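You operate a simulated robot arm through the tools that you are given. There is no shell and no other tool.

The job below is to be done with a simulated two-armed robot. You get a single attempt, and the scene is never put back.

Task
Release the upper strap, rack the large plate, then wind the band snug again.
Fine: plate in the upper rack, handle shut, release pin left up, green bar gone; lower strap left alone.

Only the result counts: the job must be done as asked and must still hold three seconds after the hand-in. Knocking over, shifting, dropping, spilling or breaking anything else fails it.

Robot
Two 7-joint arms with two-finger parallel grippers on one trunk, on a base that drives. Base frame: it is fixed to the floor where the robot stands at the start and does not move with it; the origin is under the middle of the robot, x ahead of it, y to its left, z up. Lengths are in mm, angles in degrees, forces in N, time in s.
The left shoulder is at the start at [71, 156, 1280], the right one opposite. With the tool pointing down near the work surface each hand reaches from about 100 to 380 mm from the robot's upright axis, wherever it stands, measured 20 degrees to its own side. Places, roughly: lower ratchet [700, 0, 100]; lower ratchet handle [700, -100, 100]; lower release pin [700, 0, 200]; lower winder knob [800, 100, 100]; slot of the upper rack [1500, 400, 500]; upper ratchet [700, 0, 800]; upper ratchet handle [700, -100, 700]; upper release pin [700, 0, 800]. Payload 3.91 kg a hand.
The TCP of each hand is the grasp point between the finger pads, 30 mm short of the fingertips. In the tool frame z runs along the fingers and y along their closing line. The gripper opens to 110 mm. The fingers are 20 mm wide and 10 mm thick; the gripper's body (48 by 112 mm) begins 55 mm behind the TCP.
Orientation is told as [roll, pitch, yaw] about the base's x, y, z axes, in that order, counted from this pose: with the fingers straight down and closing along the base's y, the tool's x points along the base's -x, its y along +y and its z along -z.

Tools
- The arms move only by the tool send_rows. It takes "left_moves", "right_moves" or both (then of equal length, played together; a hand with none holds still); each is text: rows parted by semicolons, each of 6 numbers parted by spaces: the shift along the tool's x, y, z in mm, then the turn, a rotation vector about the tool's x, y, z in degrees. In form: x y z wx wy wz; .... A call has 1 to 20 rows; each row is the pose to reach, as a shift and turn from the pose commanded when the call began, along the tool's axes at that moment. "left_claw" and "right_claw" are, for a hand that has rows, the opening, from 0 (shut) to 1 (fully open), set as the call begins (left out, the last holds). A row lasts 0.2 s, in which the tool goes at most 50 mm and 8.6 degrees; a call with a longer step from one row to the next is refused whole, and so is a gripper value outside its range. Where a pose cannot be reached the arm comes as near as it can. A force on the tool above 90 N (or 10 N above the force at the start of the call, whichever is more), or a blocked arm, ends the call early, and 0.2 s more pass. The fingers move at their own pace (about 108 mm/s each) and stop on an object; they squeeze with about 24 N. The grip force told is the motor's: it shows also when the fingers shut on nothing. Time passes only in rows, and 0.2 s behind the last, so rows that repeat a pose let the fingers close. The reply holds the time, the measured pose of the TCP, the force on the tool along the base axes, the opening and the grip force, in the units named above and with some noise, with the torque about the TCP (base axes, N m) and any sound that the robot's microphone picked up.
- Cameras (640 x 400 px; columns grow to the right, rows downward): "scene" is now at [140.1, 5.1, 1517.3]; the picture's right is [0.05, -1.00, 0.00], its down [-0.48, -0.03, -0.88] and it looks along [0.88, 0.05, -0.48] (base axes); focal length 269 px, centre (320, 200). "left" rides on the left gripper at [72, -17, -103] in its tool frame; the picture's right is [0.23, 0.97, 0.00], its down [-0.76, 0.18, -0.62] and it looks along [-0.61, 0.14, 0.78] (tool axes); focal length 222 px, centre (320, 200). "right" rides on the right gripper at [72, 17, -103] in its tool frame; the picture's right is [-0.23, 0.97, 0.00], its down [-0.76, -0.18, -0.62] and it looks along [-0.61, -0.14, 0.78] (tool axes); focal length 222 px, centre (320, 200). There is no depth. A picture from a camera that has moved, and an enlarged one, comes with that camera's place and axes in the base frame and with its lens.
- grab_frame(camera): a new picture of that camera. It takes no simulated time.
- move_column(by): slides the trunk up (or, below 0, down) by that many mm; the arms and the scene camera ride with it, the base frame stays. It gives what a move gives, with no picture.
- roll_base(legs): drives the robot by 1 to 6 legs, each [ahead, left, turn to the left] in mm, mm and degrees, along the robot's own axes; the way and the turn of a leg run together, so that a leg with both is an arc; at most 1500 mm and 180 degrees a leg. The arms and the cameras ride along, it lands a little off, and it stops where it bumps. It gives what a move gives.
- turn_head(pan, tilt): turns the head with the scene camera to pan (to the left, within 86 degrees either way) and tilt (down, from -29 to 69), counted from straight ahead of the robot. It gives what a move gives.
- enlarge(camera, box): a new picture of the part [left, top, right, bottom] of that camera's present view, enlarged. It takes no simulated time.
- hand_in(): hands the job in; it is judged then, once.

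Places have to be worked out from the pictures, the camera data and where the tool is seen. Open the grippers and draw the arms clear of the work before you hand the job in, unless the task says otherwise.

The tools are called after ">>>" as name(argument=value, ...) on one line, values as JSON. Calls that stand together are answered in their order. send_rows: Moves the arms, as the interface text tells. Its arguments: {"type":"object","properties":{"left_moves":{"type":"string"},"left_claw":{"type":"number"},"right_moves":{"type":"string"},"right_claw":{"type":"number"}},"required":[]} The other tools are called the same way: move_column (by) slides the trunk up or down; roll_base (legs) drives the base; turn_head (pan, tilt) turns the head that bears the scene camera; grab_frame (camera) takes a picture; enlarge (camera, box) takes an enlarged picture of a part of a camera's view; hand_in () hands the job in.

At the start:

```text
time_s: 0.0
left_ee_pos: [654.9, 379.4, 1339.6]
left_orientation: [0.0, 0.0, 0.0]
left_contact_force: [-0.3, 0.7, 0.0]
left_wrist_torque: [-0.03, -0.01, -0.01]
left_gripper_width: 110.0
left_grip_force: 0.0
right_ee_pos: [842.4, -200.2, 1382.4]
right_orientation: [0.0, -0.1, 0.0]
right_contact_force: [-0.4, -0.1, 0.4]
right_wrist_torque: [0.05, 0.02, -0.02]
right_gripper_width: 110.1
right_grip_force: 0.0
trunk travel left (down, up): [-725.0, 215.0]
robot x, y, heading: [-2.4, 2.1, -0.2]
head pan, tilt: [3.1, 28.4]
```

scene: 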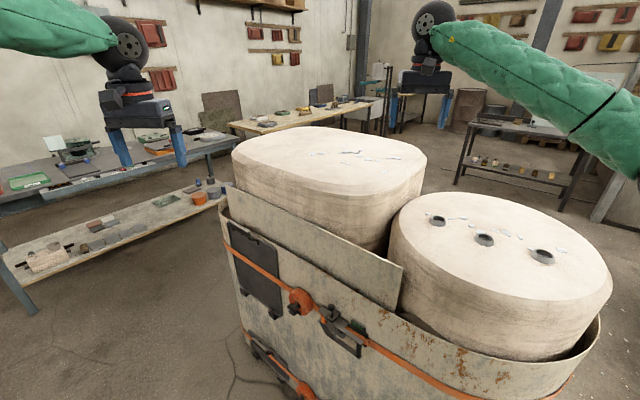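
right: 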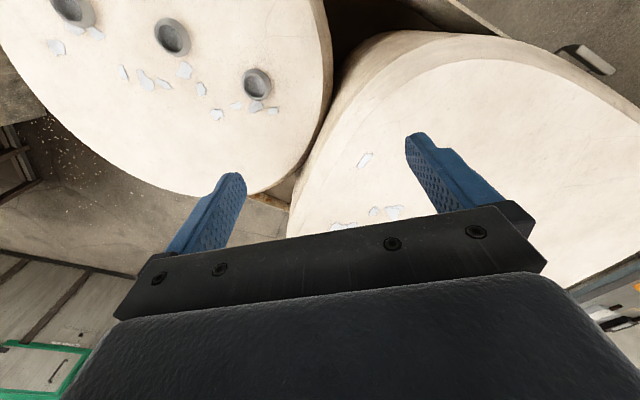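
left: 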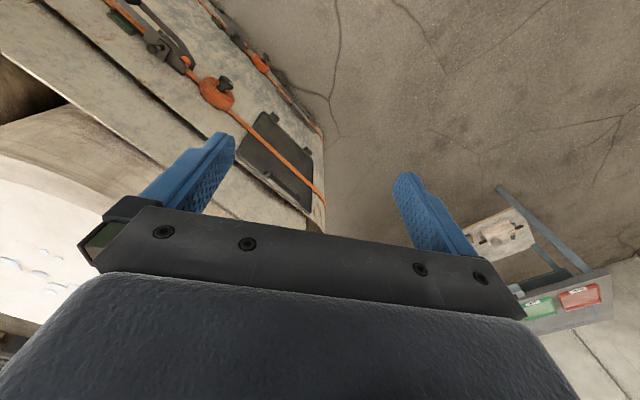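

I begin by looking closer at the strap, ratchets and plates in the scene view.

>>> enlarge(camera="scene", box=[210, 180, 450, 400])

>>> enlarge(camera="left", box=[60, 0, 340, 220])

>>> enlarge(camera="scene", box=[0, 60, 240, 300])

```text
1.82 times, centred on (330, 290) of scene
camera zoom: at [140.1, 5.1, 1517.3], right [0.05, -1.0, 0.0], down [-0.48, -0.03, -0.88], along [0.88, 0.05, -0.48], focal length 489 px, centre (302, 36)
```

zoom: 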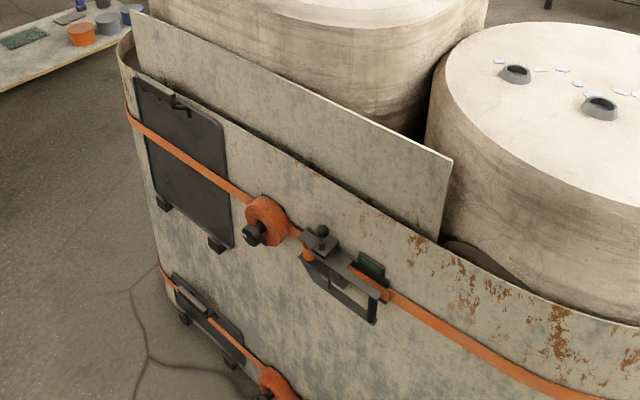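

```text
1.82 times, centred on (200, 110) of left
camera zoom: at [583.1, 362.4, 1442.3], right [-0.23, 0.97, 0.0], down [0.76, 0.18, 0.62], along [0.61, 0.14, -0.78], focal length 404 px, centre (538, 364)
```

zoom: 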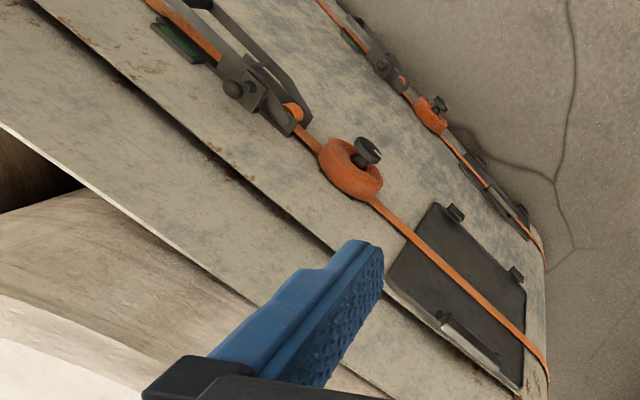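

```text
1.67 times, centred on (120, 180) of scene
camera zoom: at [140.1, 5.1, 1517.3], right [0.05, -1.0, 0.0], down [-0.48, -0.03, -0.88], along [0.88, 0.05, -0.48], focal length 448 px, centre (653, 233)
```

zoom: 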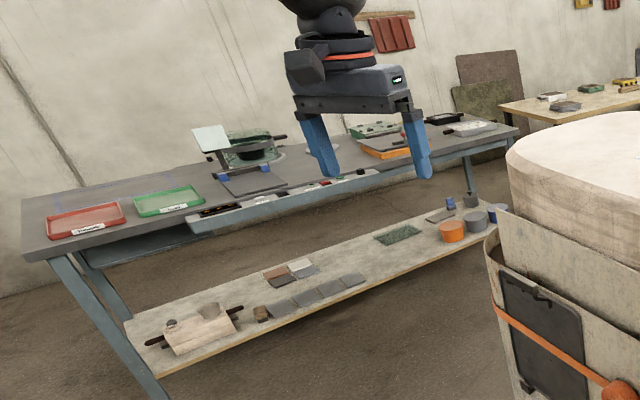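

The strap with winder knob, ratchet, handle and green bar is on the container's near wall; a dark panel under the strap is at about [950, 330, 650]. I look around for the large plate and the rack.

>>> turn_head(pan=45, tilt=30)

>>> grab_frame(camera="scene")

>>> turn_head(pan=-45, tilt=30)

>>> grab_frame(camera="scene")

>>> turn_head(pan=20, tilt=45)

>>> grab_frame(camera="scene")

```text
time_s: 1.1
left_ee_pos: [655.9, 379.7, 1340.1]
left_orientation: [-0.1, 0.0, 0.0]
left_contact_force: [0.2, 0.3, 0.1]
left_wrist_torque: [0.02, -0.04, 0.02]
left_gripper_width: 109.8
left_grip_force: 0.1
right_ee_pos: [842.6, -201.7, 1381.6]
right_orientation: [0.0, 0.0, 0.1]
right_contact_force: [0.6, -0.6, -0.4]
right_wrist_torque: [-0.01, -0.01, 0.01]
right_gripper_width: 110.0
right_grip_force: 0.0
trunk travel left (down, up): [-725.0, 215.0]
robot x, y, heading: [0.1, -3.1, -0.1]
head pan, tilt: [45.0, 30.0]
```

```text
taken
camera scene: at [113.2, 64.2, 1514.8], right [0.71, -0.71, 0.0], down [-0.35, -0.35, -0.87], along [0.61, 0.61, -0.5], focal length 269 px, centre (320, 200)
```

scene: 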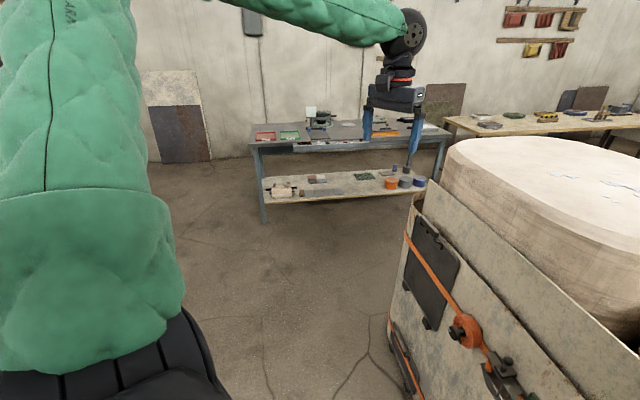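

```text
time_s: 2.7
left_ee_pos: [655.6, 380.0, 1339.6]
left_orientation: [0.0, 0.0, 0.0]
left_contact_force: [-0.5, -0.4, -0.5]
left_wrist_torque: [-0.01, -0.02, 0.0]
left_gripper_width: 109.8
left_grip_force: 0.0
right_ee_pos: [841.8, -201.9, 1381.5]
right_orientation: [0.0, 0.1, -0.1]
right_contact_force: [-0.4, 0.1, -0.1]
right_wrist_torque: [0.0, -0.01, 0.01]
right_gripper_width: 109.9
right_grip_force: 0.0
trunk travel left (down, up): [-725.0, 215.0]
robot x, y, heading: [3.4, 1.9, 0.0]
head pan, tilt: [-45.0, 30.0]
```

```text
taken
camera scene: at [113.2, -63.6, 1514.8], right [-0.71, -0.71, 0.0], down [-0.35, 0.35, -0.87], along [0.61, -0.61, -0.5], focal length 269 px, centre (320, 200)
```

scene: 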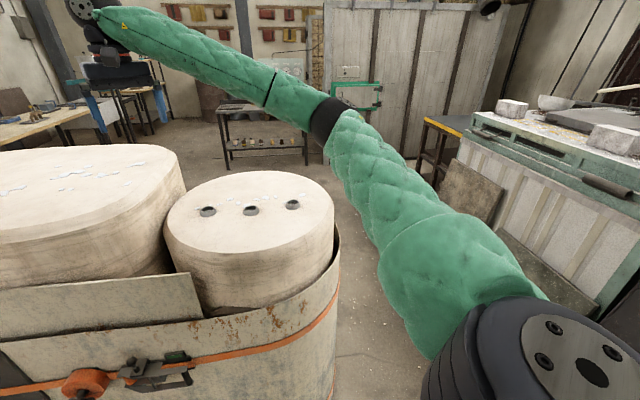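

```text
time_s: 4.1
left_ee_pos: [655.7, 379.9, 1339.3]
left_orientation: [0.0, -0.1, 0.0]
left_contact_force: [-0.1, -1.1, 0.1]
left_wrist_torque: [0.04, 0.02, -0.02]
left_gripper_width: 110.2
left_grip_force: 0.2
right_ee_pos: [842.8, -201.2, 1381.8]
right_orientation: [0.1, -0.1, -0.1]
right_contact_force: [-0.4, -0.2, -0.2]
right_wrist_torque: [-0.02, 0.03, -0.02]
right_gripper_width: 110.1
right_grip_force: 0.1
trunk travel left (down, up): [-725.0, 215.0]
robot x, y, heading: [-1.0, -0.2, -0.2]
head pan, tilt: [20.0, 45.0]
```

```text
taken
camera scene: at [125.6, 28.0, 1492.2], right [0.34, -0.94, 0.0], down [-0.66, -0.24, -0.71], along [0.66, 0.24, -0.71], focal length 269 px, centre (320, 200)
```

scene: 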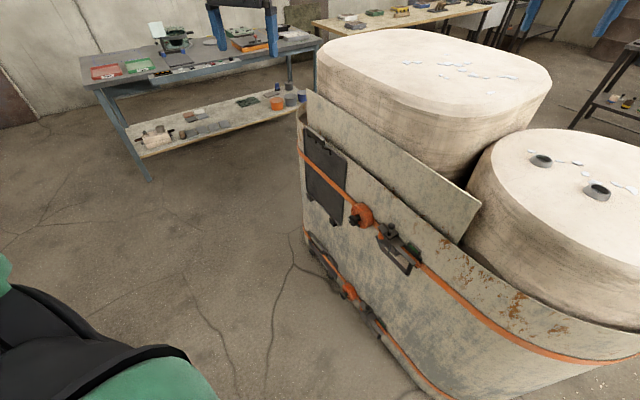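

I zoom in on the panels and the strap mechanism, and on the work table.

>>> enlarge(camera="scene", box=[280, 80, 440, 180])

>>> enlarge(camera="scene", box=[280, 180, 480, 310])

>>> enlarge(camera="scene", box=[70, 10, 330, 170])

>>> enlarge(camera="scene", box=[300, 0, 560, 60])

```text
4.00 times, centred on (360, 130) of scene
camera zoom: at [125.6, 28.0, 1492.2], right [0.34, -0.94, 0.0], down [-0.66, -0.24, -0.71], along [0.66, 0.24, -0.71], focal length 1076 px, centre (160, 480)
```

zoom: 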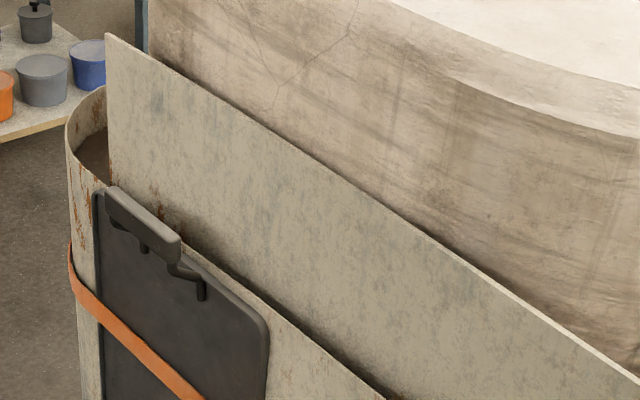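

```text
3.08 times, centred on (380, 245) of scene
camera zoom: at [125.6, 28.0, 1492.2], right [0.34, -0.94, 0.0], down [-0.66, -0.24, -0.71], along [0.66, 0.24, -0.71], focal length 828 px, centre (135, 62)
```

zoom: 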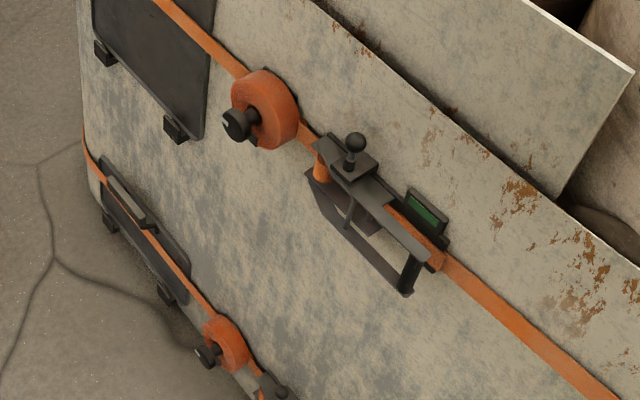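

```text
2.46 times, centred on (200, 90) of scene
camera zoom: at [125.6, 28.0, 1492.2], right [0.34, -0.94, 0.0], down [-0.66, -0.24, -0.71], along [0.66, 0.24, -0.71], focal length 662 px, centre (615, 471)
```

zoom: 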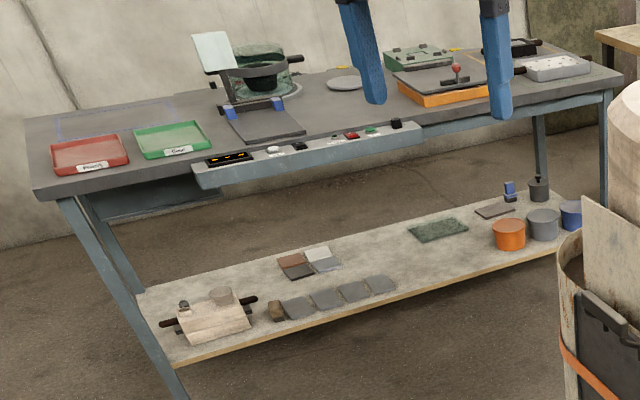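

```text
2.46 times, centred on (430, 30) of scene
camera zoom: at [125.6, 28.0, 1492.2], right [0.34, -0.94, 0.0], down [-0.66, -0.24, -0.71], along [0.66, 0.24, -0.71], focal length 662 px, centre (49, 618)
```

zoom: 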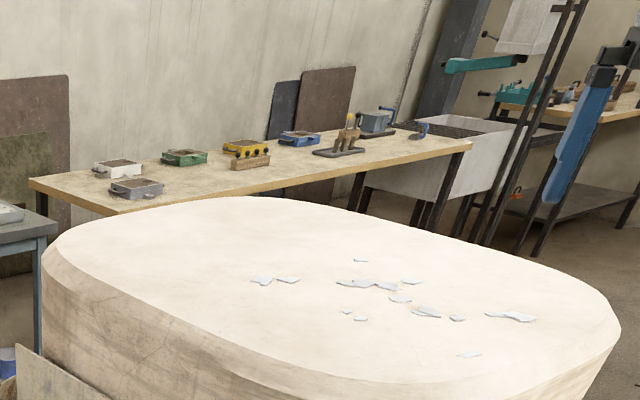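

Plates with handles sit on hooks under the straps; the rack slot at about [1500, 400, 500] lies beyond this wall, so I drive left into the open floor to look at the container's far side.

>>> roll_base(legs=[[0, 1100, 0], [500, 0, 0], [0, 0, -45]])

>>> turn_head(pan=0, tilt=30)

>>> grab_frame(camera="scene")

```text
time_s: 14.4
left_ee_pos: [1244.6, 901.3, 1339.2]
left_orientation: [0.0, -0.1, -45.5]
left_contact_force: [0.8, 0.1, 0.8]
left_wrist_torque: [-0.03, 0.0, 0.02]
left_gripper_width: 110.0
left_grip_force: 0.1
right_ee_pos: [960.9, 358.4, 1381.8]
right_orientation: [0.0, -0.1, -45.4]
right_contact_force: [0.8, 0.5, 0.6]
right_wrist_torque: [0.01, -0.03, 0.0]
right_gripper_width: 110.1
right_grip_force: 0.1
trunk travel left (down, up): [-725.0, 215.0]
robot x, y, heading: [514.3, 1101.9, -45.4]
head pan, tilt: [20.0, 45.0]
```

```text
time_s: 15.2
left_ee_pos: [1245.1, 900.2, 1339.2]
left_orientation: [0.0, -0.1, -45.4]
left_contact_force: [-0.6, -0.5, 0.7]
left_wrist_torque: [0.0, 0.01, 0.0]
left_gripper_width: 110.0
left_grip_force: 0.1
right_ee_pos: [961.3, 359.1, 1381.3]
right_orientation: [0.0, 0.1, -45.4]
right_contact_force: [-0.2, -0.3, 0.4]
right_wrist_torque: [0.01, 0.0, 0.03]
right_gripper_width: 110.1
right_grip_force: 0.1
trunk travel left (down, up): [-725.0, 215.0]
robot x, y, heading: [514.7, 1104.5, -45.5]
head pan, tilt: [0.0, 30.0]
```

```text
taken
camera scene: at [611.5, 1001.4, 1514.7], right [-0.71, -0.7, 0.0], down [-0.35, 0.36, -0.87], along [0.61, -0.62, -0.5], focal length 269 px, centre (320, 200)
```

scene: 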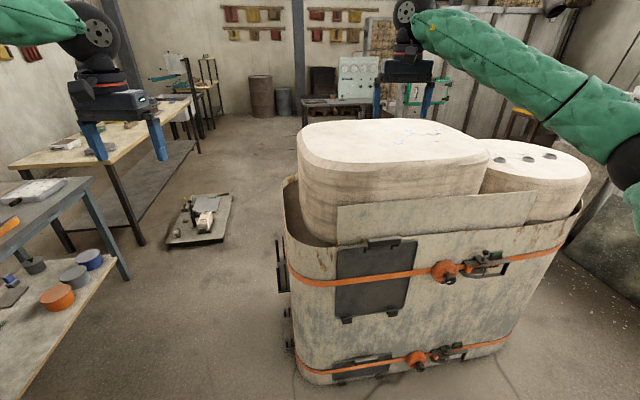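

>>> enlarge(camera="scene", box=[260, 170, 440, 390])

>>> enlarge(camera="scene", box=[140, 170, 300, 270])

```text
1.82 times, centred on (350, 280) of scene
camera zoom: at [611.5, 1001.4, 1514.7], right [-0.71, -0.7, 0.0], down [-0.35, 0.36, -0.87], along [0.61, -0.62, -0.5], focal length 489 px, centre (266, 54)
```

zoom: 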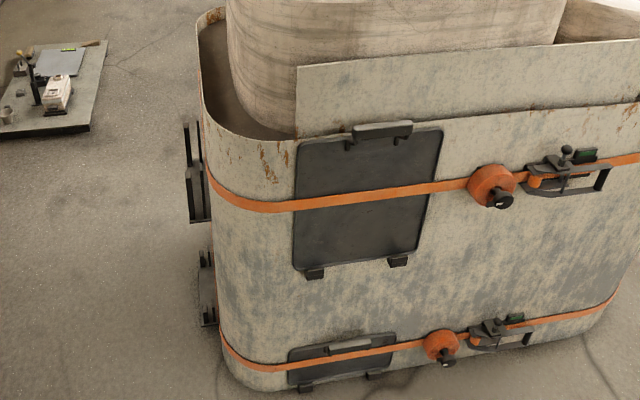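

```text
4.00 times, centred on (220, 220) of scene
camera zoom: at [611.5, 1001.4, 1514.7], right [-0.71, -0.7, 0.0], down [-0.35, 0.36, -0.87], along [0.61, -0.62, -0.5], focal length 1076 px, centre (720, 120)
```

zoom: 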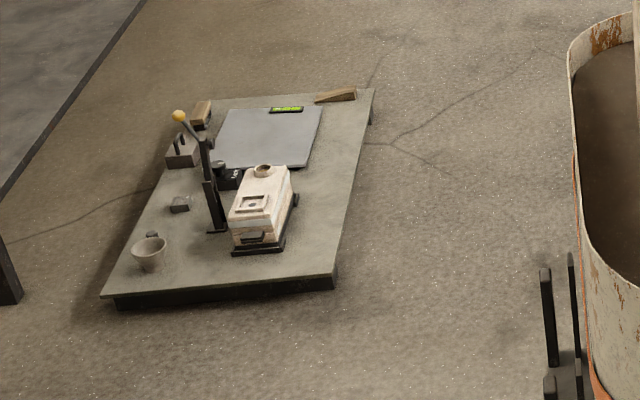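

A rack hangs on the container's left end and the large plate with its handle sits on hooks under the upper strap. I drive round to the open left end to see the rack.

>>> roll_base(legs=[[0, 0, 10], [0, 600, 0], [0, 0, -90], [0, 900, 0]])

>>> turn_head(pan=10, tilt=55)

>>> grab_frame(camera="scene")

```text
time_s: 27.4
left_ee_pos: [1526.8, 311.1, 1339.5]
left_orientation: [0.0, 0.0, -125.1]
left_contact_force: [0.7, 0.7, 0.3]
left_wrist_torque: [0.0, 0.0, -0.02]
left_gripper_width: 110.0
left_grip_force: 0.0
right_ee_pos: [944.4, 492.6, 1382.0]
right_orientation: [0.0, -0.1, -125.1]
right_contact_force: [0.4, -0.3, 0.0]
right_wrist_torque: [-0.05, -0.01, -0.03]
right_gripper_width: 110.1
right_grip_force: 0.1
trunk travel left (down, up): [-725.0, 215.0]
robot x, y, heading: [1593.2, 1065.5, -125.1]
head pan, tilt: [0.0, 30.0]
```

```text
time_s: 28.3
left_ee_pos: [1527.6, 312.3, 1339.2]
left_orientation: [0.0, 0.0, -125.1]
left_contact_force: [-0.5, 0.2, -0.9]
left_wrist_torque: [0.02, 0.0, 0.01]
left_gripper_width: 110.2
left_grip_force: 0.1
right_ee_pos: [943.9, 492.8, 1381.5]
right_orientation: [0.0, 0.1, -125.1]
right_contact_force: [0.4, 0.1, 0.3]
right_wrist_torque: [-0.02, 0.04, 0.0]
right_gripper_width: 110.0
right_grip_force: 0.1
trunk travel left (down, up): [-725.0, 215.0]
robot x, y, heading: [1592.5, 1064.2, -125.0]
head pan, tilt: [10.0, 55.0]
```

```text
taken
camera scene: at [1531.3, 959.3, 1478.8], right [-0.91, 0.42, 0.0], down [0.35, 0.74, -0.57], along [-0.24, -0.52, -0.82], focal length 269 px, centre (320, 200)
```

scene: 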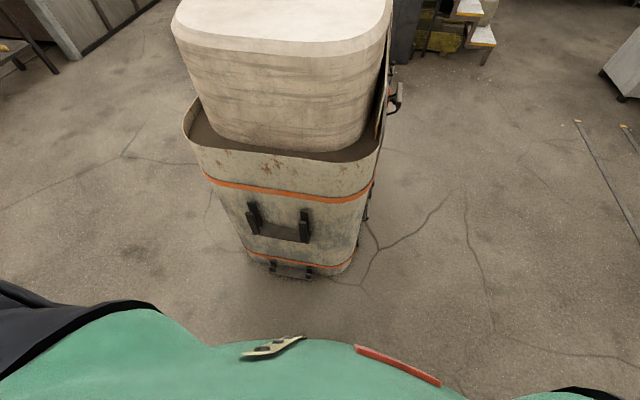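

>>> enlarge(camera="scene", box=[180, 150, 400, 290])

>>> enlarge(camera="scene", box=[230, 180, 330, 250])

>>> grab_frame(camera="left")

>>> grab_frame(camera="right")

```text
2.86 times, centred on (290, 220) of scene
camera zoom: at [1531.3, 959.3, 1478.8], right [-0.91, 0.42, 0.0], down [0.35, 0.74, -0.57], along [-0.24, -0.52, -0.82], focal length 769 px, centre (406, 143)
```

zoom: 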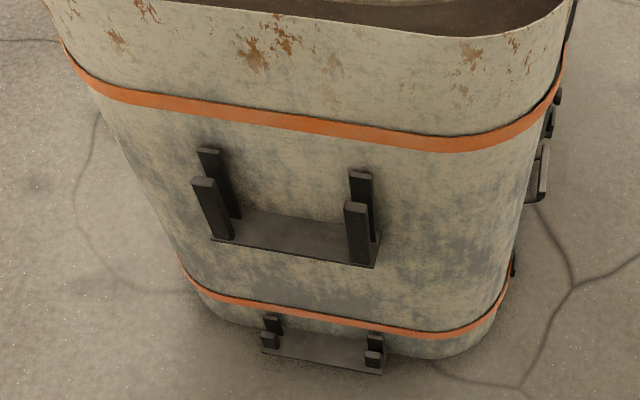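

```text
5.71 times, centred on (280, 215) of scene
camera zoom: at [1531.3, 959.3, 1478.8], right [-0.91, 0.42, 0.0], down [0.35, 0.74, -0.57], along [-0.24, -0.52, -0.82], focal length 1537 px, centre (549, 114)
```

zoom: 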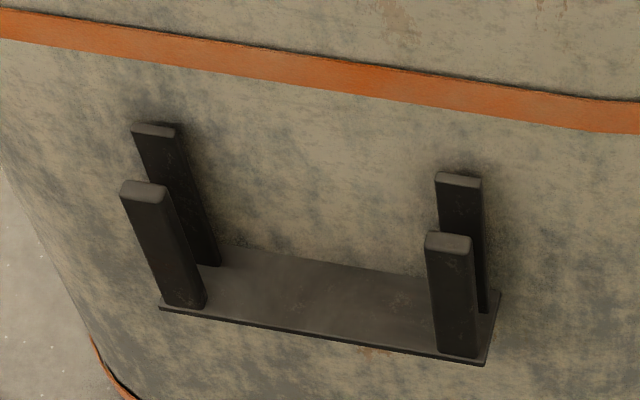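

```text
taken
camera left: at [1554.8, 380.0, 1442.3], right [0.93, -0.37, 0.0], down [-0.29, -0.73, 0.62], along [-0.23, -0.58, -0.78], focal length 222 px, centre (320, 200)
```

left: 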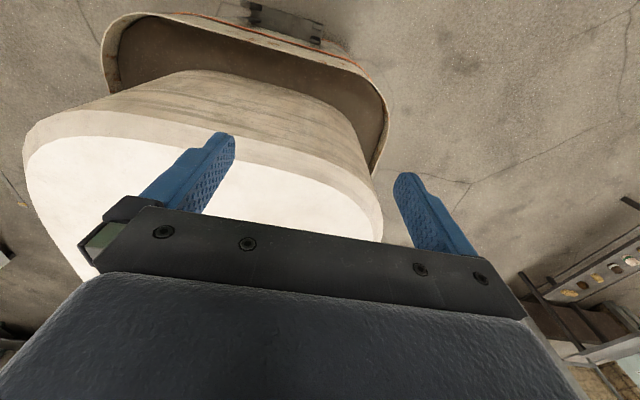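

```text
taken
camera right: at [998.6, 541.3, 1484.6], right [0.67, -0.75, 0.0], down [-0.58, -0.52, 0.62], along [-0.46, -0.42, -0.78], focal length 222 px, centre (320, 200)
```

right: 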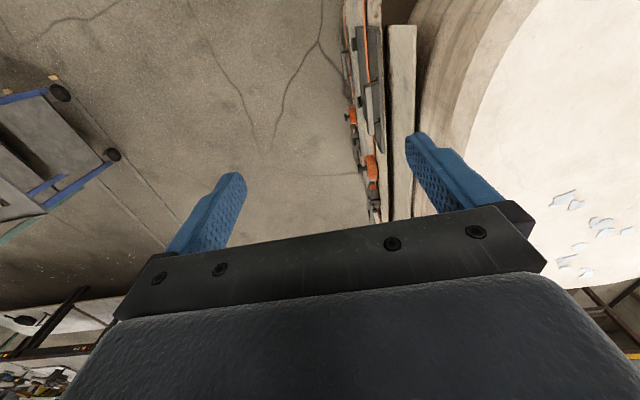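

The upper rack is a shelf with four posts on the container's left end: post tops at about z 650, shelf about z 490, slot centred near [1460, 410]. Now I drive back to face the near wall squarely, opposite the winder and ratchet.

>>> roll_base(legs=[[0, -900, 0], [0, 0, 89.5], [0, -1230, 0]])

>>> turn_head(pan=0, tilt=40)

>>> grab_frame(camera="scene")

```text
time_s: 42.5
left_ee_pos: [945.9, 516.8, 1340.2]
left_orientation: [0.0, 0.0, -33.4]
left_contact_force: [-0.8, 0.5, 0.0]
left_wrist_torque: [0.0, 0.01, 0.03]
left_gripper_width: 109.9
left_grip_force: 0.1
right_ee_pos: [782.3, -71.3, 1381.5]
right_orientation: [0.0, 0.0, -33.3]
right_contact_force: [0.4, 0.2, 0.2]
right_wrist_torque: [0.01, 0.02, -0.01]
right_gripper_width: 109.6
right_grip_force: 0.1
trunk travel left (down, up): [-725.0, 215.0]
robot x, y, heading: [191.7, 558.1, -33.2]
head pan, tilt: [10.0, 55.0]
```

```text
time_s: 43.3
left_ee_pos: [945.5, 516.6, 1339.8]
left_orientation: [-0.1, -0.1, -33.5]
left_contact_force: [0.0, 0.1, 0.1]
left_wrist_torque: [0.01, 0.01, -0.03]
left_gripper_width: 110.0
left_grip_force: 0.0
right_ee_pos: [782.0, -71.5, 1382.0]
right_orientation: [0.0, 0.1, -33.4]
right_contact_force: [0.2, 0.5, 0.2]
right_wrist_torque: [0.03, 0.03, -0.02]
right_gripper_width: 109.9
right_grip_force: 0.1
trunk travel left (down, up): [-725.0, 215.0]
robot x, y, heading: [191.0, 560.4, -33.5]
head pan, tilt: [0.0, 40.0]
```

```text
taken
camera scene: at [301.5, 485.5, 1499.4], right [-0.55, -0.84, 0.0], down [-0.54, 0.35, -0.77], along [0.64, -0.42, -0.64], focal length 269 px, centre (320, 200)
```

scene: 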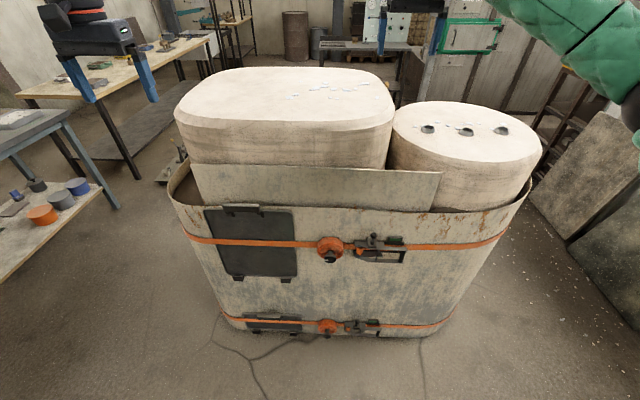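

Good frontal view. I zoom into the ratchet, the winder and the plate.

>>> enlarge(camera="scene", box=[300, 215, 430, 290])

>>> enlarge(camera="scene", box=[190, 190, 310, 300])

>>> enlarge(camera="scene", box=[230, 290, 410, 350])

```text
4.92 times, centred on (365, 252) of scene
camera zoom: at [301.5, 485.5, 1499.4], right [-0.55, -0.84, 0.0], down [-0.54, 0.35, -0.77], along [0.64, -0.42, -0.64], focal length 1324 px, centre (98, -58)
```

zoom: 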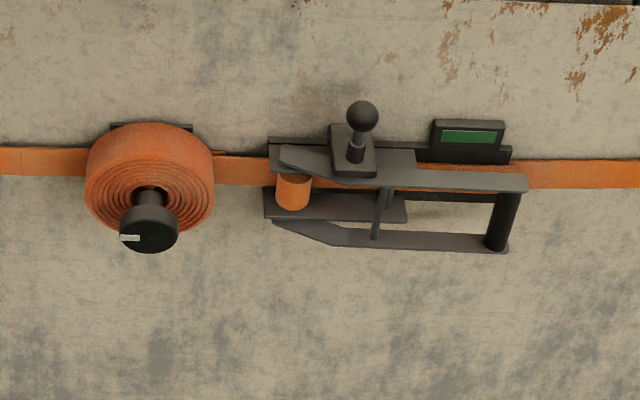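

```text
3.64 times, centred on (250, 245) of scene
camera zoom: at [301.5, 485.5, 1499.4], right [-0.55, -0.84, 0.0], down [-0.54, 0.35, -0.77], along [0.64, -0.42, -0.64], focal length 978 px, centre (574, 36)
```

zoom: 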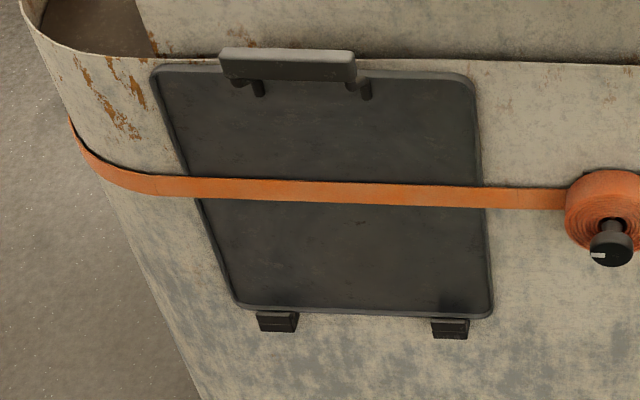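

```text
3.56 times, centred on (320, 320) of scene
camera zoom: at [301.5, 485.5, 1499.4], right [-0.55, -0.84, 0.0], down [-0.54, 0.35, -0.77], along [0.64, -0.42, -0.64], focal length 957 px, centre (320, -227)
```

zoom: 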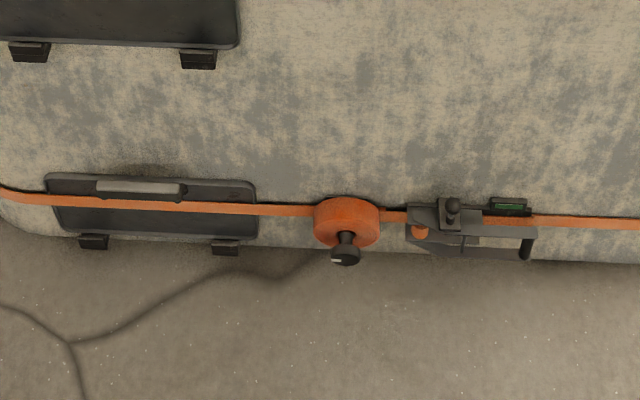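

The mechanism is clear: vertical-hinge handle folded to the right, ball-topped release pin at about [715, 0, 831], winder knob at about [770, 135, 743], green indicator. I pull the right hand back from over the container before lowering the trunk.

>>> send_rows(right_moves="50 0 0 0 0 0; 100 0 0 0 0 0; 150 0 0 0 0 0; 200 0 0 0 0 0; 250 0 0 0 0 0; 280 0 0 0 0 0", left_moves="30 0 0 0 0 0; 60 0 0 0 0 0; 90 0 0 0 0 0; 120 0 0 0 0 0; 120 0 0 0 0 0; 120 0 0 0 0 0")

>>> move_column(by=-400)

>>> turn_head(pan=-5, tilt=25)

>>> grab_frame(camera="scene")

```text
time_s: 44.7
left_ee_pos: [846.3, 585.0, 1343.0]
left_orientation: [0.0, -0.1, -33.3]
left_contact_force: [-1.0, -1.2, -0.8]
left_wrist_torque: [0.0, -0.04, 0.0]
left_gripper_width: 110.1
left_grip_force: 0.0
right_ee_pos: [548.8, 84.8, 1383.5]
right_orientation: [0.1, 0.0, -33.3]
right_contact_force: [0.0, 0.3, 0.4]
right_wrist_torque: [-0.02, -0.01, 0.02]
right_gripper_width: 110.0
right_grip_force: 0.1
trunk travel left (down, up): [-725.0, 215.0]
robot x, y, heading: [186.3, 562.0, -33.2]
head pan, tilt: [0.0, 40.0]
```

```text
time_s: 48.5
left_ee_pos: [846.4, 582.6, 943.1]
left_orientation: [0.0, 0.0, -33.4]
left_contact_force: [-1.5, 0.8, -0.9]
left_wrist_torque: [0.02, 0.05, 0.01]
left_gripper_width: 109.8
left_grip_force: 0.1
right_ee_pos: [551.0, 82.6, 982.3]
right_orientation: [0.1, 0.1, -33.3]
right_contact_force: [-0.9, 0.4, 0.6]
right_wrist_torque: [0.02, 0.0, 0.06]
right_gripper_width: 109.9
right_grip_force: 0.1
trunk travel left (down, up): [-325.0, 615.0]
robot x, y, heading: [192.1, 558.0, -33.4]
head pan, tilt: [0.0, 40.0]
```

```text
time_s: 49.3
left_ee_pos: [846.1, 584.3, 942.0]
left_orientation: [0.0, 0.1, -33.4]
left_contact_force: [-0.1, -0.1, -0.8]
left_wrist_torque: [-0.03, -0.01, -0.02]
left_gripper_width: 110.2
left_grip_force: 0.0
right_ee_pos: [550.5, 82.6, 981.4]
right_orientation: [0.0, 0.0, -33.3]
right_contact_force: [-0.1, 0.1, -0.2]
right_wrist_torque: [0.01, 0.01, -0.03]
right_gripper_width: 110.2
right_grip_force: 0.1
trunk travel left (down, up): [-325.0, 615.0]
robot x, y, heading: [190.6, 560.4, -33.6]
head pan, tilt: [-5.0, 25.0]
```

```text
taken
camera scene: at [302.5, 475.4, 1122.7], right [-0.62, -0.78, 0.0], down [-0.33, 0.26, -0.91], along [0.71, -0.56, -0.42], focal length 269 px, centre (320, 200)
```

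scene: 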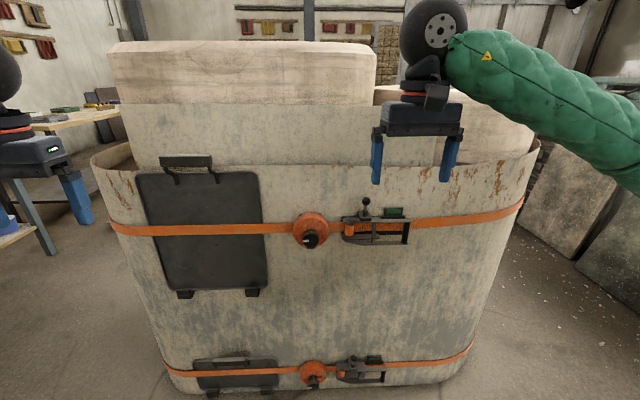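

The lowered head gives a clear frontal view. I zoom in on the ratchet and the plate again from here.

>>> enlarge(camera="scene", box=[285, 185, 425, 265])

>>> enlarge(camera="scene", box=[120, 145, 290, 305])

>>> grab_frame(camera="right")

```text
4.57 times, centred on (355, 225) of scene
camera zoom: at [302.5, 475.4, 1122.7], right [-0.62, -0.78, 0.0], down [-0.33, 0.26, -0.91], along [0.71, -0.56, -0.42], focal length 1230 px, centre (160, 86)
```

zoom: 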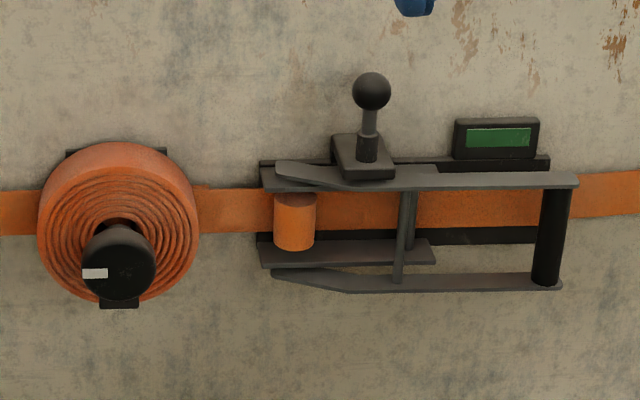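

```text
2.50 times, centred on (205, 225) of scene
camera zoom: at [302.5, 475.4, 1122.7], right [-0.62, -0.78, 0.0], down [-0.33, 0.26, -0.91], along [0.71, -0.56, -0.42], focal length 673 px, centre (608, 138)
```

zoom: 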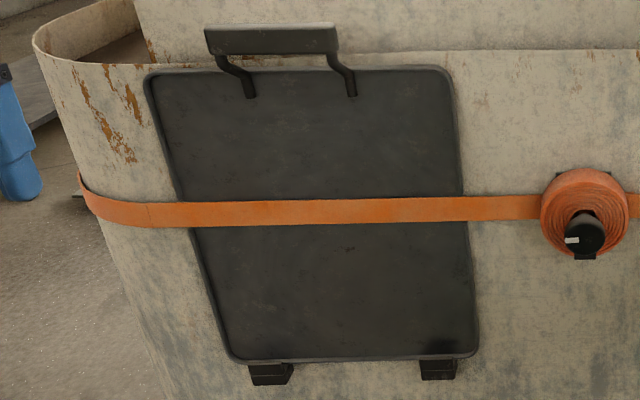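

```text
taken
camera right: at [497.8, 136.7, 1084.7], right [0.73, 0.69, 0.0], down [0.54, -0.57, 0.62], along [0.43, -0.45, -0.78], focal length 222 px, centre (320, 200)
```

right: 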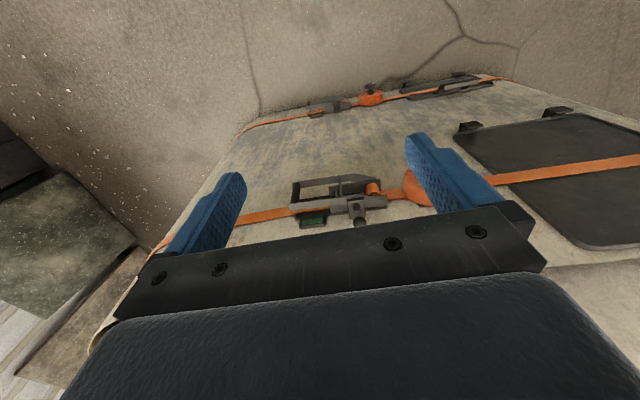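

The ball of the pin is at about [716, -4, 829] and stands some 30 mm off the wall. I square the robot up to the wall (heading -35.5).

>>> roll_base(legs=[[0, 0, -2.1]])

```text
time_s: 50.1
left_ee_pos: [846.0, 558.8, 942.2]
left_orientation: [0.1, 0.0, -35.5]
left_contact_force: [-0.3, -0.1, -0.1]
left_wrist_torque: [0.01, 0.01, -0.02]
left_gripper_width: 109.7
left_grip_force: 0.0
right_ee_pos: [530.7, 70.0, 980.9]
right_orientation: [0.1, -0.1, -35.5]
right_contact_force: [0.0, 0.6, 0.1]
right_wrist_torque: [0.0, -0.05, -0.01]
right_gripper_width: 109.9
right_grip_force: 0.0
trunk travel left (down, up): [-325.0, 615.0]
robot x, y, heading: [189.0, 560.5, -35.4]
head pan, tilt: [-5.0, 25.0]
```

Right TCP now at wall coordinates u 391, v 365, z 981. I move it to a pre-grasp in front of and above the ball, tilted 45° toward the wall.

>>> send_rows(right_moves="-20.6 6.9 14.6 0 -6.4 0; -41.1 13.7 29.1 0 -12.9 0; -61.7 20.6 43.7 0 -19.3 0; -82.3 27.4 58.3 0 -25.7 0; -102.9 34.3 72.9 0 -32.1 0; -123.4 41.1 87.4 0 -38.6 0; -144 48 102 0 -45 0; -144 48 102 0 -45 0", right_claw=0.6)

>>> grab_frame(camera="right")

>>> enlarge(camera="scene", box=[270, 130, 470, 270])

```text
time_s: 51.9
left_ee_pos: [846.7, 558.5, 942.4]
left_orientation: [-0.1, 0.0, -35.4]
left_contact_force: [-0.4, -0.1, -0.1]
left_wrist_torque: [0.0, 0.0, 0.0]
left_gripper_width: 110.3
left_grip_force: 0.1
right_ee_pos: [679.1, 27.4, 879.8]
right_orientation: [0.0, -45.1, -35.4]
right_contact_force: [0.2, -0.8, -0.1]
right_wrist_torque: [0.04, -0.02, 0.01]
right_gripper_width: 66.0
right_grip_force: 0.1
trunk travel left (down, up): [-325.0, 615.0]
robot x, y, heading: [187.4, 561.0, -35.6]
head pan, tilt: [-5.0, 25.0]
```

```text
taken
camera right: at [586.9, 113.2, 900.9], right [0.7, 0.7, 0.16], down [-0.02, -0.2, 0.98], along [0.72, -0.69, -0.12], focal length 222 px, centre (320, 200)
```

right: 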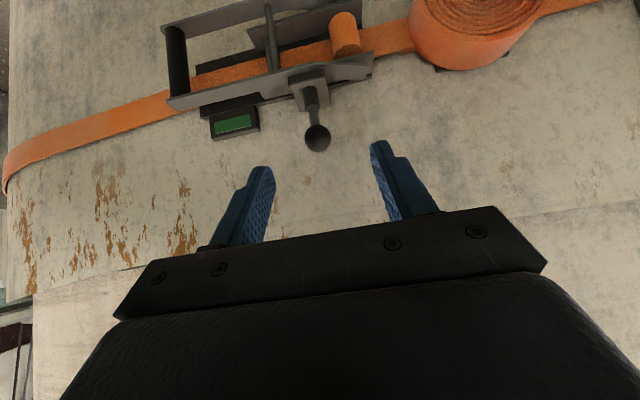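

```text
2.86 times, centred on (370, 200) of scene
camera zoom: at [299.3, 471.2, 1122.8], right [-0.65, -0.76, 0.0], down [-0.32, 0.27, -0.91], along [0.69, -0.59, -0.42], focal length 769 px, centre (177, 200)
```

zoom: 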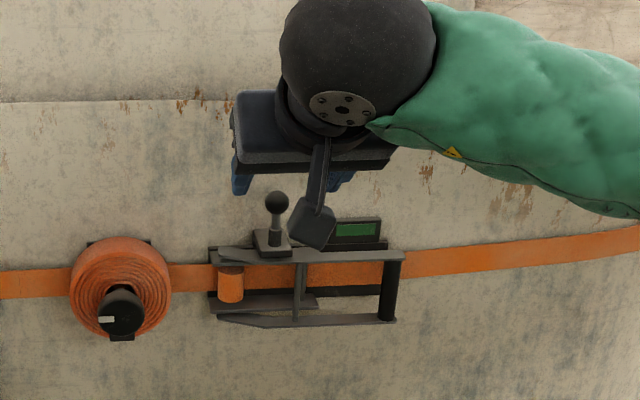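

In the right camera the ball sits exactly on the tool axis 70 mm ahead. I advance 68 mm along the tool axis, then close on the ball.

>>> send_rows(right_moves="0 0 20 0 0 0; 0 0 40 0 0 0; 0 0 55 0 0 0; 0 0 68 0 0 0; 0 0 68 0 0 0")

>>> send_rows(right_moves="0 0 0 0 0 0; 0 0 0 0 0 0; 0 0 0 0 0 0", right_claw=0)

>>> grab_frame(camera="right")

```text
time_s: 53.1
left_ee_pos: [846.1, 558.3, 941.6]
left_orientation: [0.0, 0.0, -35.5]
left_contact_force: [0.7, -0.7, 0.2]
left_wrist_torque: [0.01, 0.03, -0.01]
left_gripper_width: 110.1
left_grip_force: 0.0
right_ee_pos: [717.1, -0.2, 831.8]
right_orientation: [0.1, -45.0, -35.5]
right_contact_force: [-0.4, -0.1, -0.8]
right_wrist_torque: [0.01, -0.01, -0.01]
right_gripper_width: 66.2
right_grip_force: 0.0
trunk travel left (down, up): [-325.0, 615.0]
robot x, y, heading: [189.0, 559.4, -35.6]
head pan, tilt: [-5.0, 25.0]
```

```text
time_s: 53.9
left_ee_pos: [846.0, 559.8, 939.8]
left_orientation: [0.1, 0.0, -35.4]
left_contact_force: [-0.2, -0.3, -0.8]
left_wrist_torque: [-0.01, -0.02, -0.05]
left_gripper_width: 110.2
left_grip_force: 0.1
right_ee_pos: [717.6, -1.1, 830.7]
right_orientation: [0.1, -45.0, -35.5]
right_contact_force: [0.7, 1.1, 0.2]
right_wrist_torque: [0.03, 0.02, 0.04]
right_gripper_width: 20.4
right_grip_force: 45.2
trunk travel left (down, up): [-325.0, 615.0]
robot x, y, heading: [192.3, 557.7, -35.5]
head pan, tilt: [-5.0, 25.0]
```

```text
taken
camera right: at [625.5, 84.2, 852.9], right [0.7, 0.7, 0.16], down [-0.02, -0.2, 0.98], along [0.72, -0.69, -0.12], focal length 222 px, centre (320, 200)
```

right: 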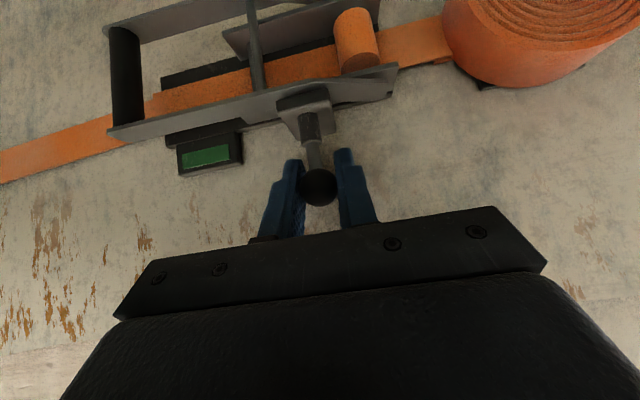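

The ball is gripped (20 mm). Before lifting it I want the left hand holding the plate's handle, so I look at the handle with the left camera and scene zoom.

>>> grab_frame(camera="left")

>>> turn_head(pan=15, tilt=15)

>>> enlarge(camera="scene", box=[200, 140, 360, 240])

>>> grab_frame(camera="scene")

```text
taken
camera left: at [777.9, 587.0, 1044.4], right [0.38, 0.92, 0.0], down [0.72, -0.3, 0.62], along [0.58, -0.24, -0.78], focal length 222 px, centre (320, 200)
```

left: 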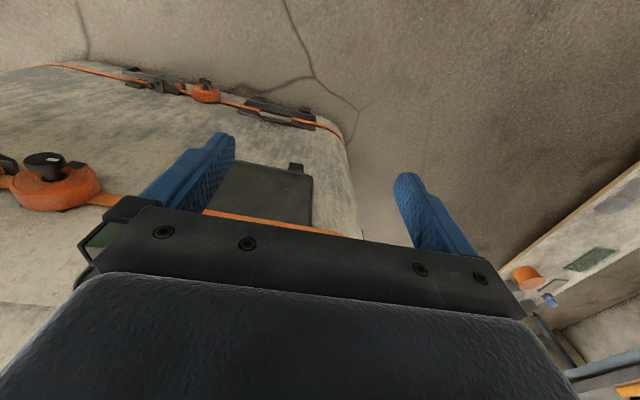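

```text
time_s: 54.7
left_ee_pos: [846.2, 559.6, 942.3]
left_orientation: [0.0, 0.0, -35.4]
left_contact_force: [-0.2, 0.3, -0.7]
left_wrist_torque: [-0.02, 0.02, -0.04]
left_gripper_width: 110.2
left_grip_force: 0.1
right_ee_pos: [717.0, -0.9, 830.4]
right_orientation: [-0.1, -45.0, -35.5]
right_contact_force: [2.5, 2.1, -0.1]
right_wrist_torque: [0.02, 0.04, 0.0]
right_gripper_width: 20.7
right_grip_force: 45.2
trunk travel left (down, up): [-325.0, 615.0]
robot x, y, heading: [190.5, 561.9, -35.2]
head pan, tilt: [15.0, 15.0]
```

```text
4.00 times, centred on (280, 190) of scene
camera zoom: at [316.9, 498.3, 1138.9], right [-0.35, -0.94, 0.0], down [-0.24, 0.09, -0.97], along [0.9, -0.34, -0.26], focal length 1076 px, centre (480, 240)
```

zoom: 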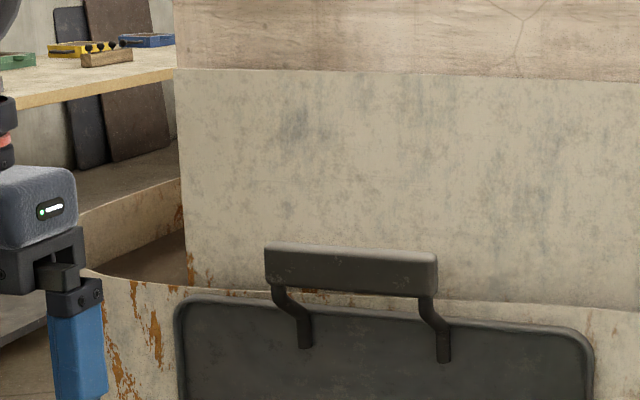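

```text
taken
camera scene: at [316.9, 498.3, 1138.9], right [-0.35, -0.94, 0.0], down [-0.24, 0.09, -0.97], along [0.9, -0.34, -0.26], focal length 269 px, centre (320, 200)
```

scene: 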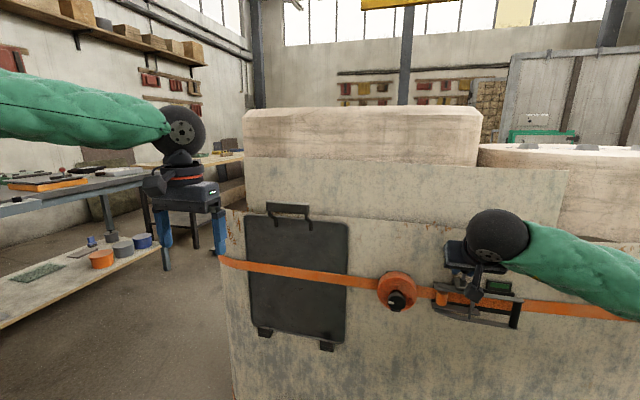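

The handle bar is at about u 574, v 837, z 945, ~115 mm long and ~30 mm tall on two rods. I turn the left hand in place so that it points at the wall with its fingers closing vertically.

>>> send_rows(left_moves="0 0 0 -4.62 -4.62 4.62; 0 0 0 -9.24 -9.24 9.24; 0 0 0 -13.86 -13.86 13.86; 0 0 0 -18.48 -18.48 18.48; 0 0 0 -23.1 -23.1 23.1; 0 0 0 -27.72 -27.72 27.72; 0 0 0 -32.34 -32.34 32.34; 0 0 0 -36.96 -36.96 36.96; 0 0 0 -41.58 -41.58 41.58; 0 0 0 -46.2 -46.2 46.2; 0 0 0 -50.82 -50.82 50.82; 0 0 0 -55.44 -55.44 55.44; 0 0 0 -60.06 -60.06 60.06; 0 0 0 -64.68 -64.68 64.68; 0 0 0 -69.3 -69.3 69.3; 0 0 0 -69.3 -69.3 69.3")

>>> grab_frame(camera="left")

>>> grab_frame(camera="scene")

```text
time_s: 58.1
left_ee_pos: [925.2, 550.7, 961.1]
left_orientation: [90.1, 0.1, -125.5]
left_contact_force: [0.2, 0.6, 0.2]
left_wrist_torque: [0.03, -0.01, -0.04]
left_gripper_width: 109.9
left_grip_force: 0.0
left hand out of reach, approached as far as the arm can: row 8, 9, 10, 11, 12, 13, 14, 15, 16
right_ee_pos: [717.0, -1.3, 831.1]
right_orientation: [0.0, -44.9, -35.5]
right_contact_force: [2.3, 2.2, -1.1]
right_wrist_torque: [0.1, -0.06, 0.07]
right_gripper_width: 20.5
right_grip_force: 44.8
trunk travel left (down, up): [-325.0, 615.0]
robot x, y, heading: [190.8, 556.4, -35.4]
head pan, tilt: [15.0, 15.0]
```

```text
taken
camera left: at [883.6, 668.8, 944.4], right [0.13, 0.18, 0.97], down [-0.95, -0.26, 0.18], along [0.28, -0.95, 0.14], focal length 222 px, centre (320, 200)
```

left: 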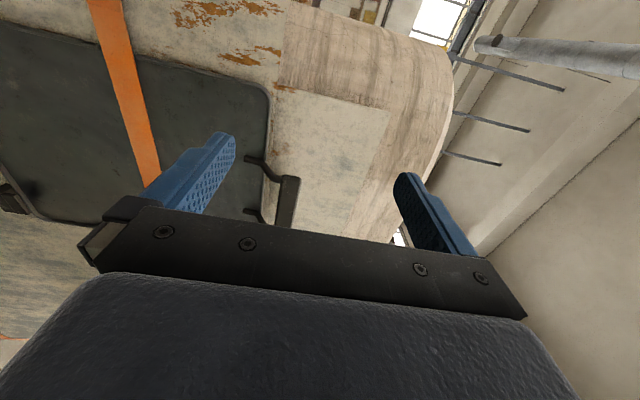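

```text
taken
camera scene: at [317.0, 498.5, 1139.0], right [-0.35, -0.94, 0.0], down [-0.24, 0.09, -0.97], along [0.9, -0.34, -0.26], focal length 269 px, centre (320, 200)
```

scene: 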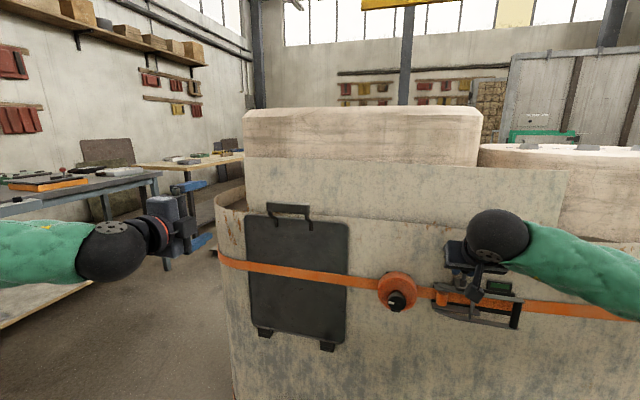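

The hand has turned as wanted but sits a bit off (u 433, v 986, z 961) due to reach. I move it toward the handle in small amounts and check where it lands.

>>> send_rows(left_moves="-20 0 15 0 0 0; -40 0 30 0 0 0; -60 0 45 0 0 0; -80 0 60 0 0 0; -100 0 70 0 0 0; -110 0 70 0 0 0; -110 0 70 0 0 0")

```text
time_s: 59.7
left_ee_pos: [921.5, 420.1, 959.2]
left_orientation: [89.9, 0.0, -125.4]
left_contact_force: [-0.1, -0.4, 0.7]
left_wrist_torque: [-0.01, 0.01, 0.02]
left_gripper_width: 110.1
left_grip_force: 0.1
right_ee_pos: [716.6, -0.7, 831.1]
right_orientation: [0.0, -45.0, -35.5]
right_contact_force: [1.9, 2.8, -0.4]
right_wrist_torque: [-0.04, -0.03, -0.04]
right_gripper_width: 20.4
right_grip_force: 44.8
trunk travel left (down, up): [-325.0, 615.0]
robot x, y, heading: [189.1, 558.0, -35.3]
head pan, tilt: [15.0, 15.0]
```

The hand is now at u 506, v 877, z 959. I check with the left camera and scene.

>>> grab_frame(camera="left")

>>> enlarge(camera="scene", box=[180, 150, 380, 270])

```text
taken
camera left: at [878.7, 537.2, 942.1], right [0.13, 0.18, 0.97], down [-0.95, -0.26, 0.18], along [0.28, -0.95, 0.14], focal length 222 px, centre (320, 200)
```

left: 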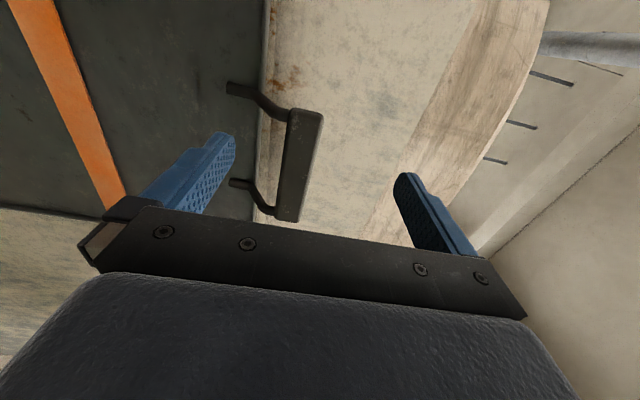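

```text
3.20 times, centred on (280, 210) of scene
camera zoom: at [317.0, 498.4, 1139.0], right [-0.35, -0.94, 0.0], down [-0.24, 0.09, -0.97], along [0.9, -0.34, -0.26], focal length 861 px, centre (448, 168)
```

zoom: 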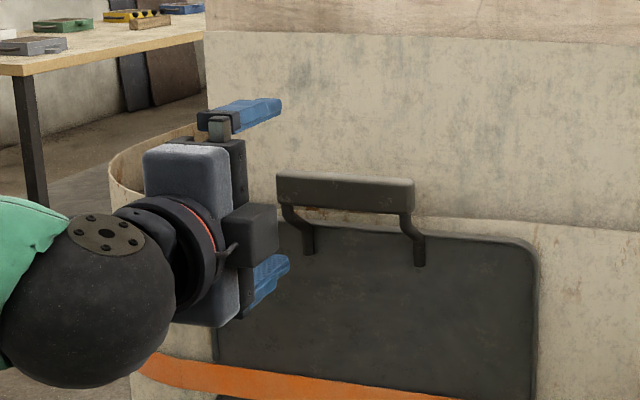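

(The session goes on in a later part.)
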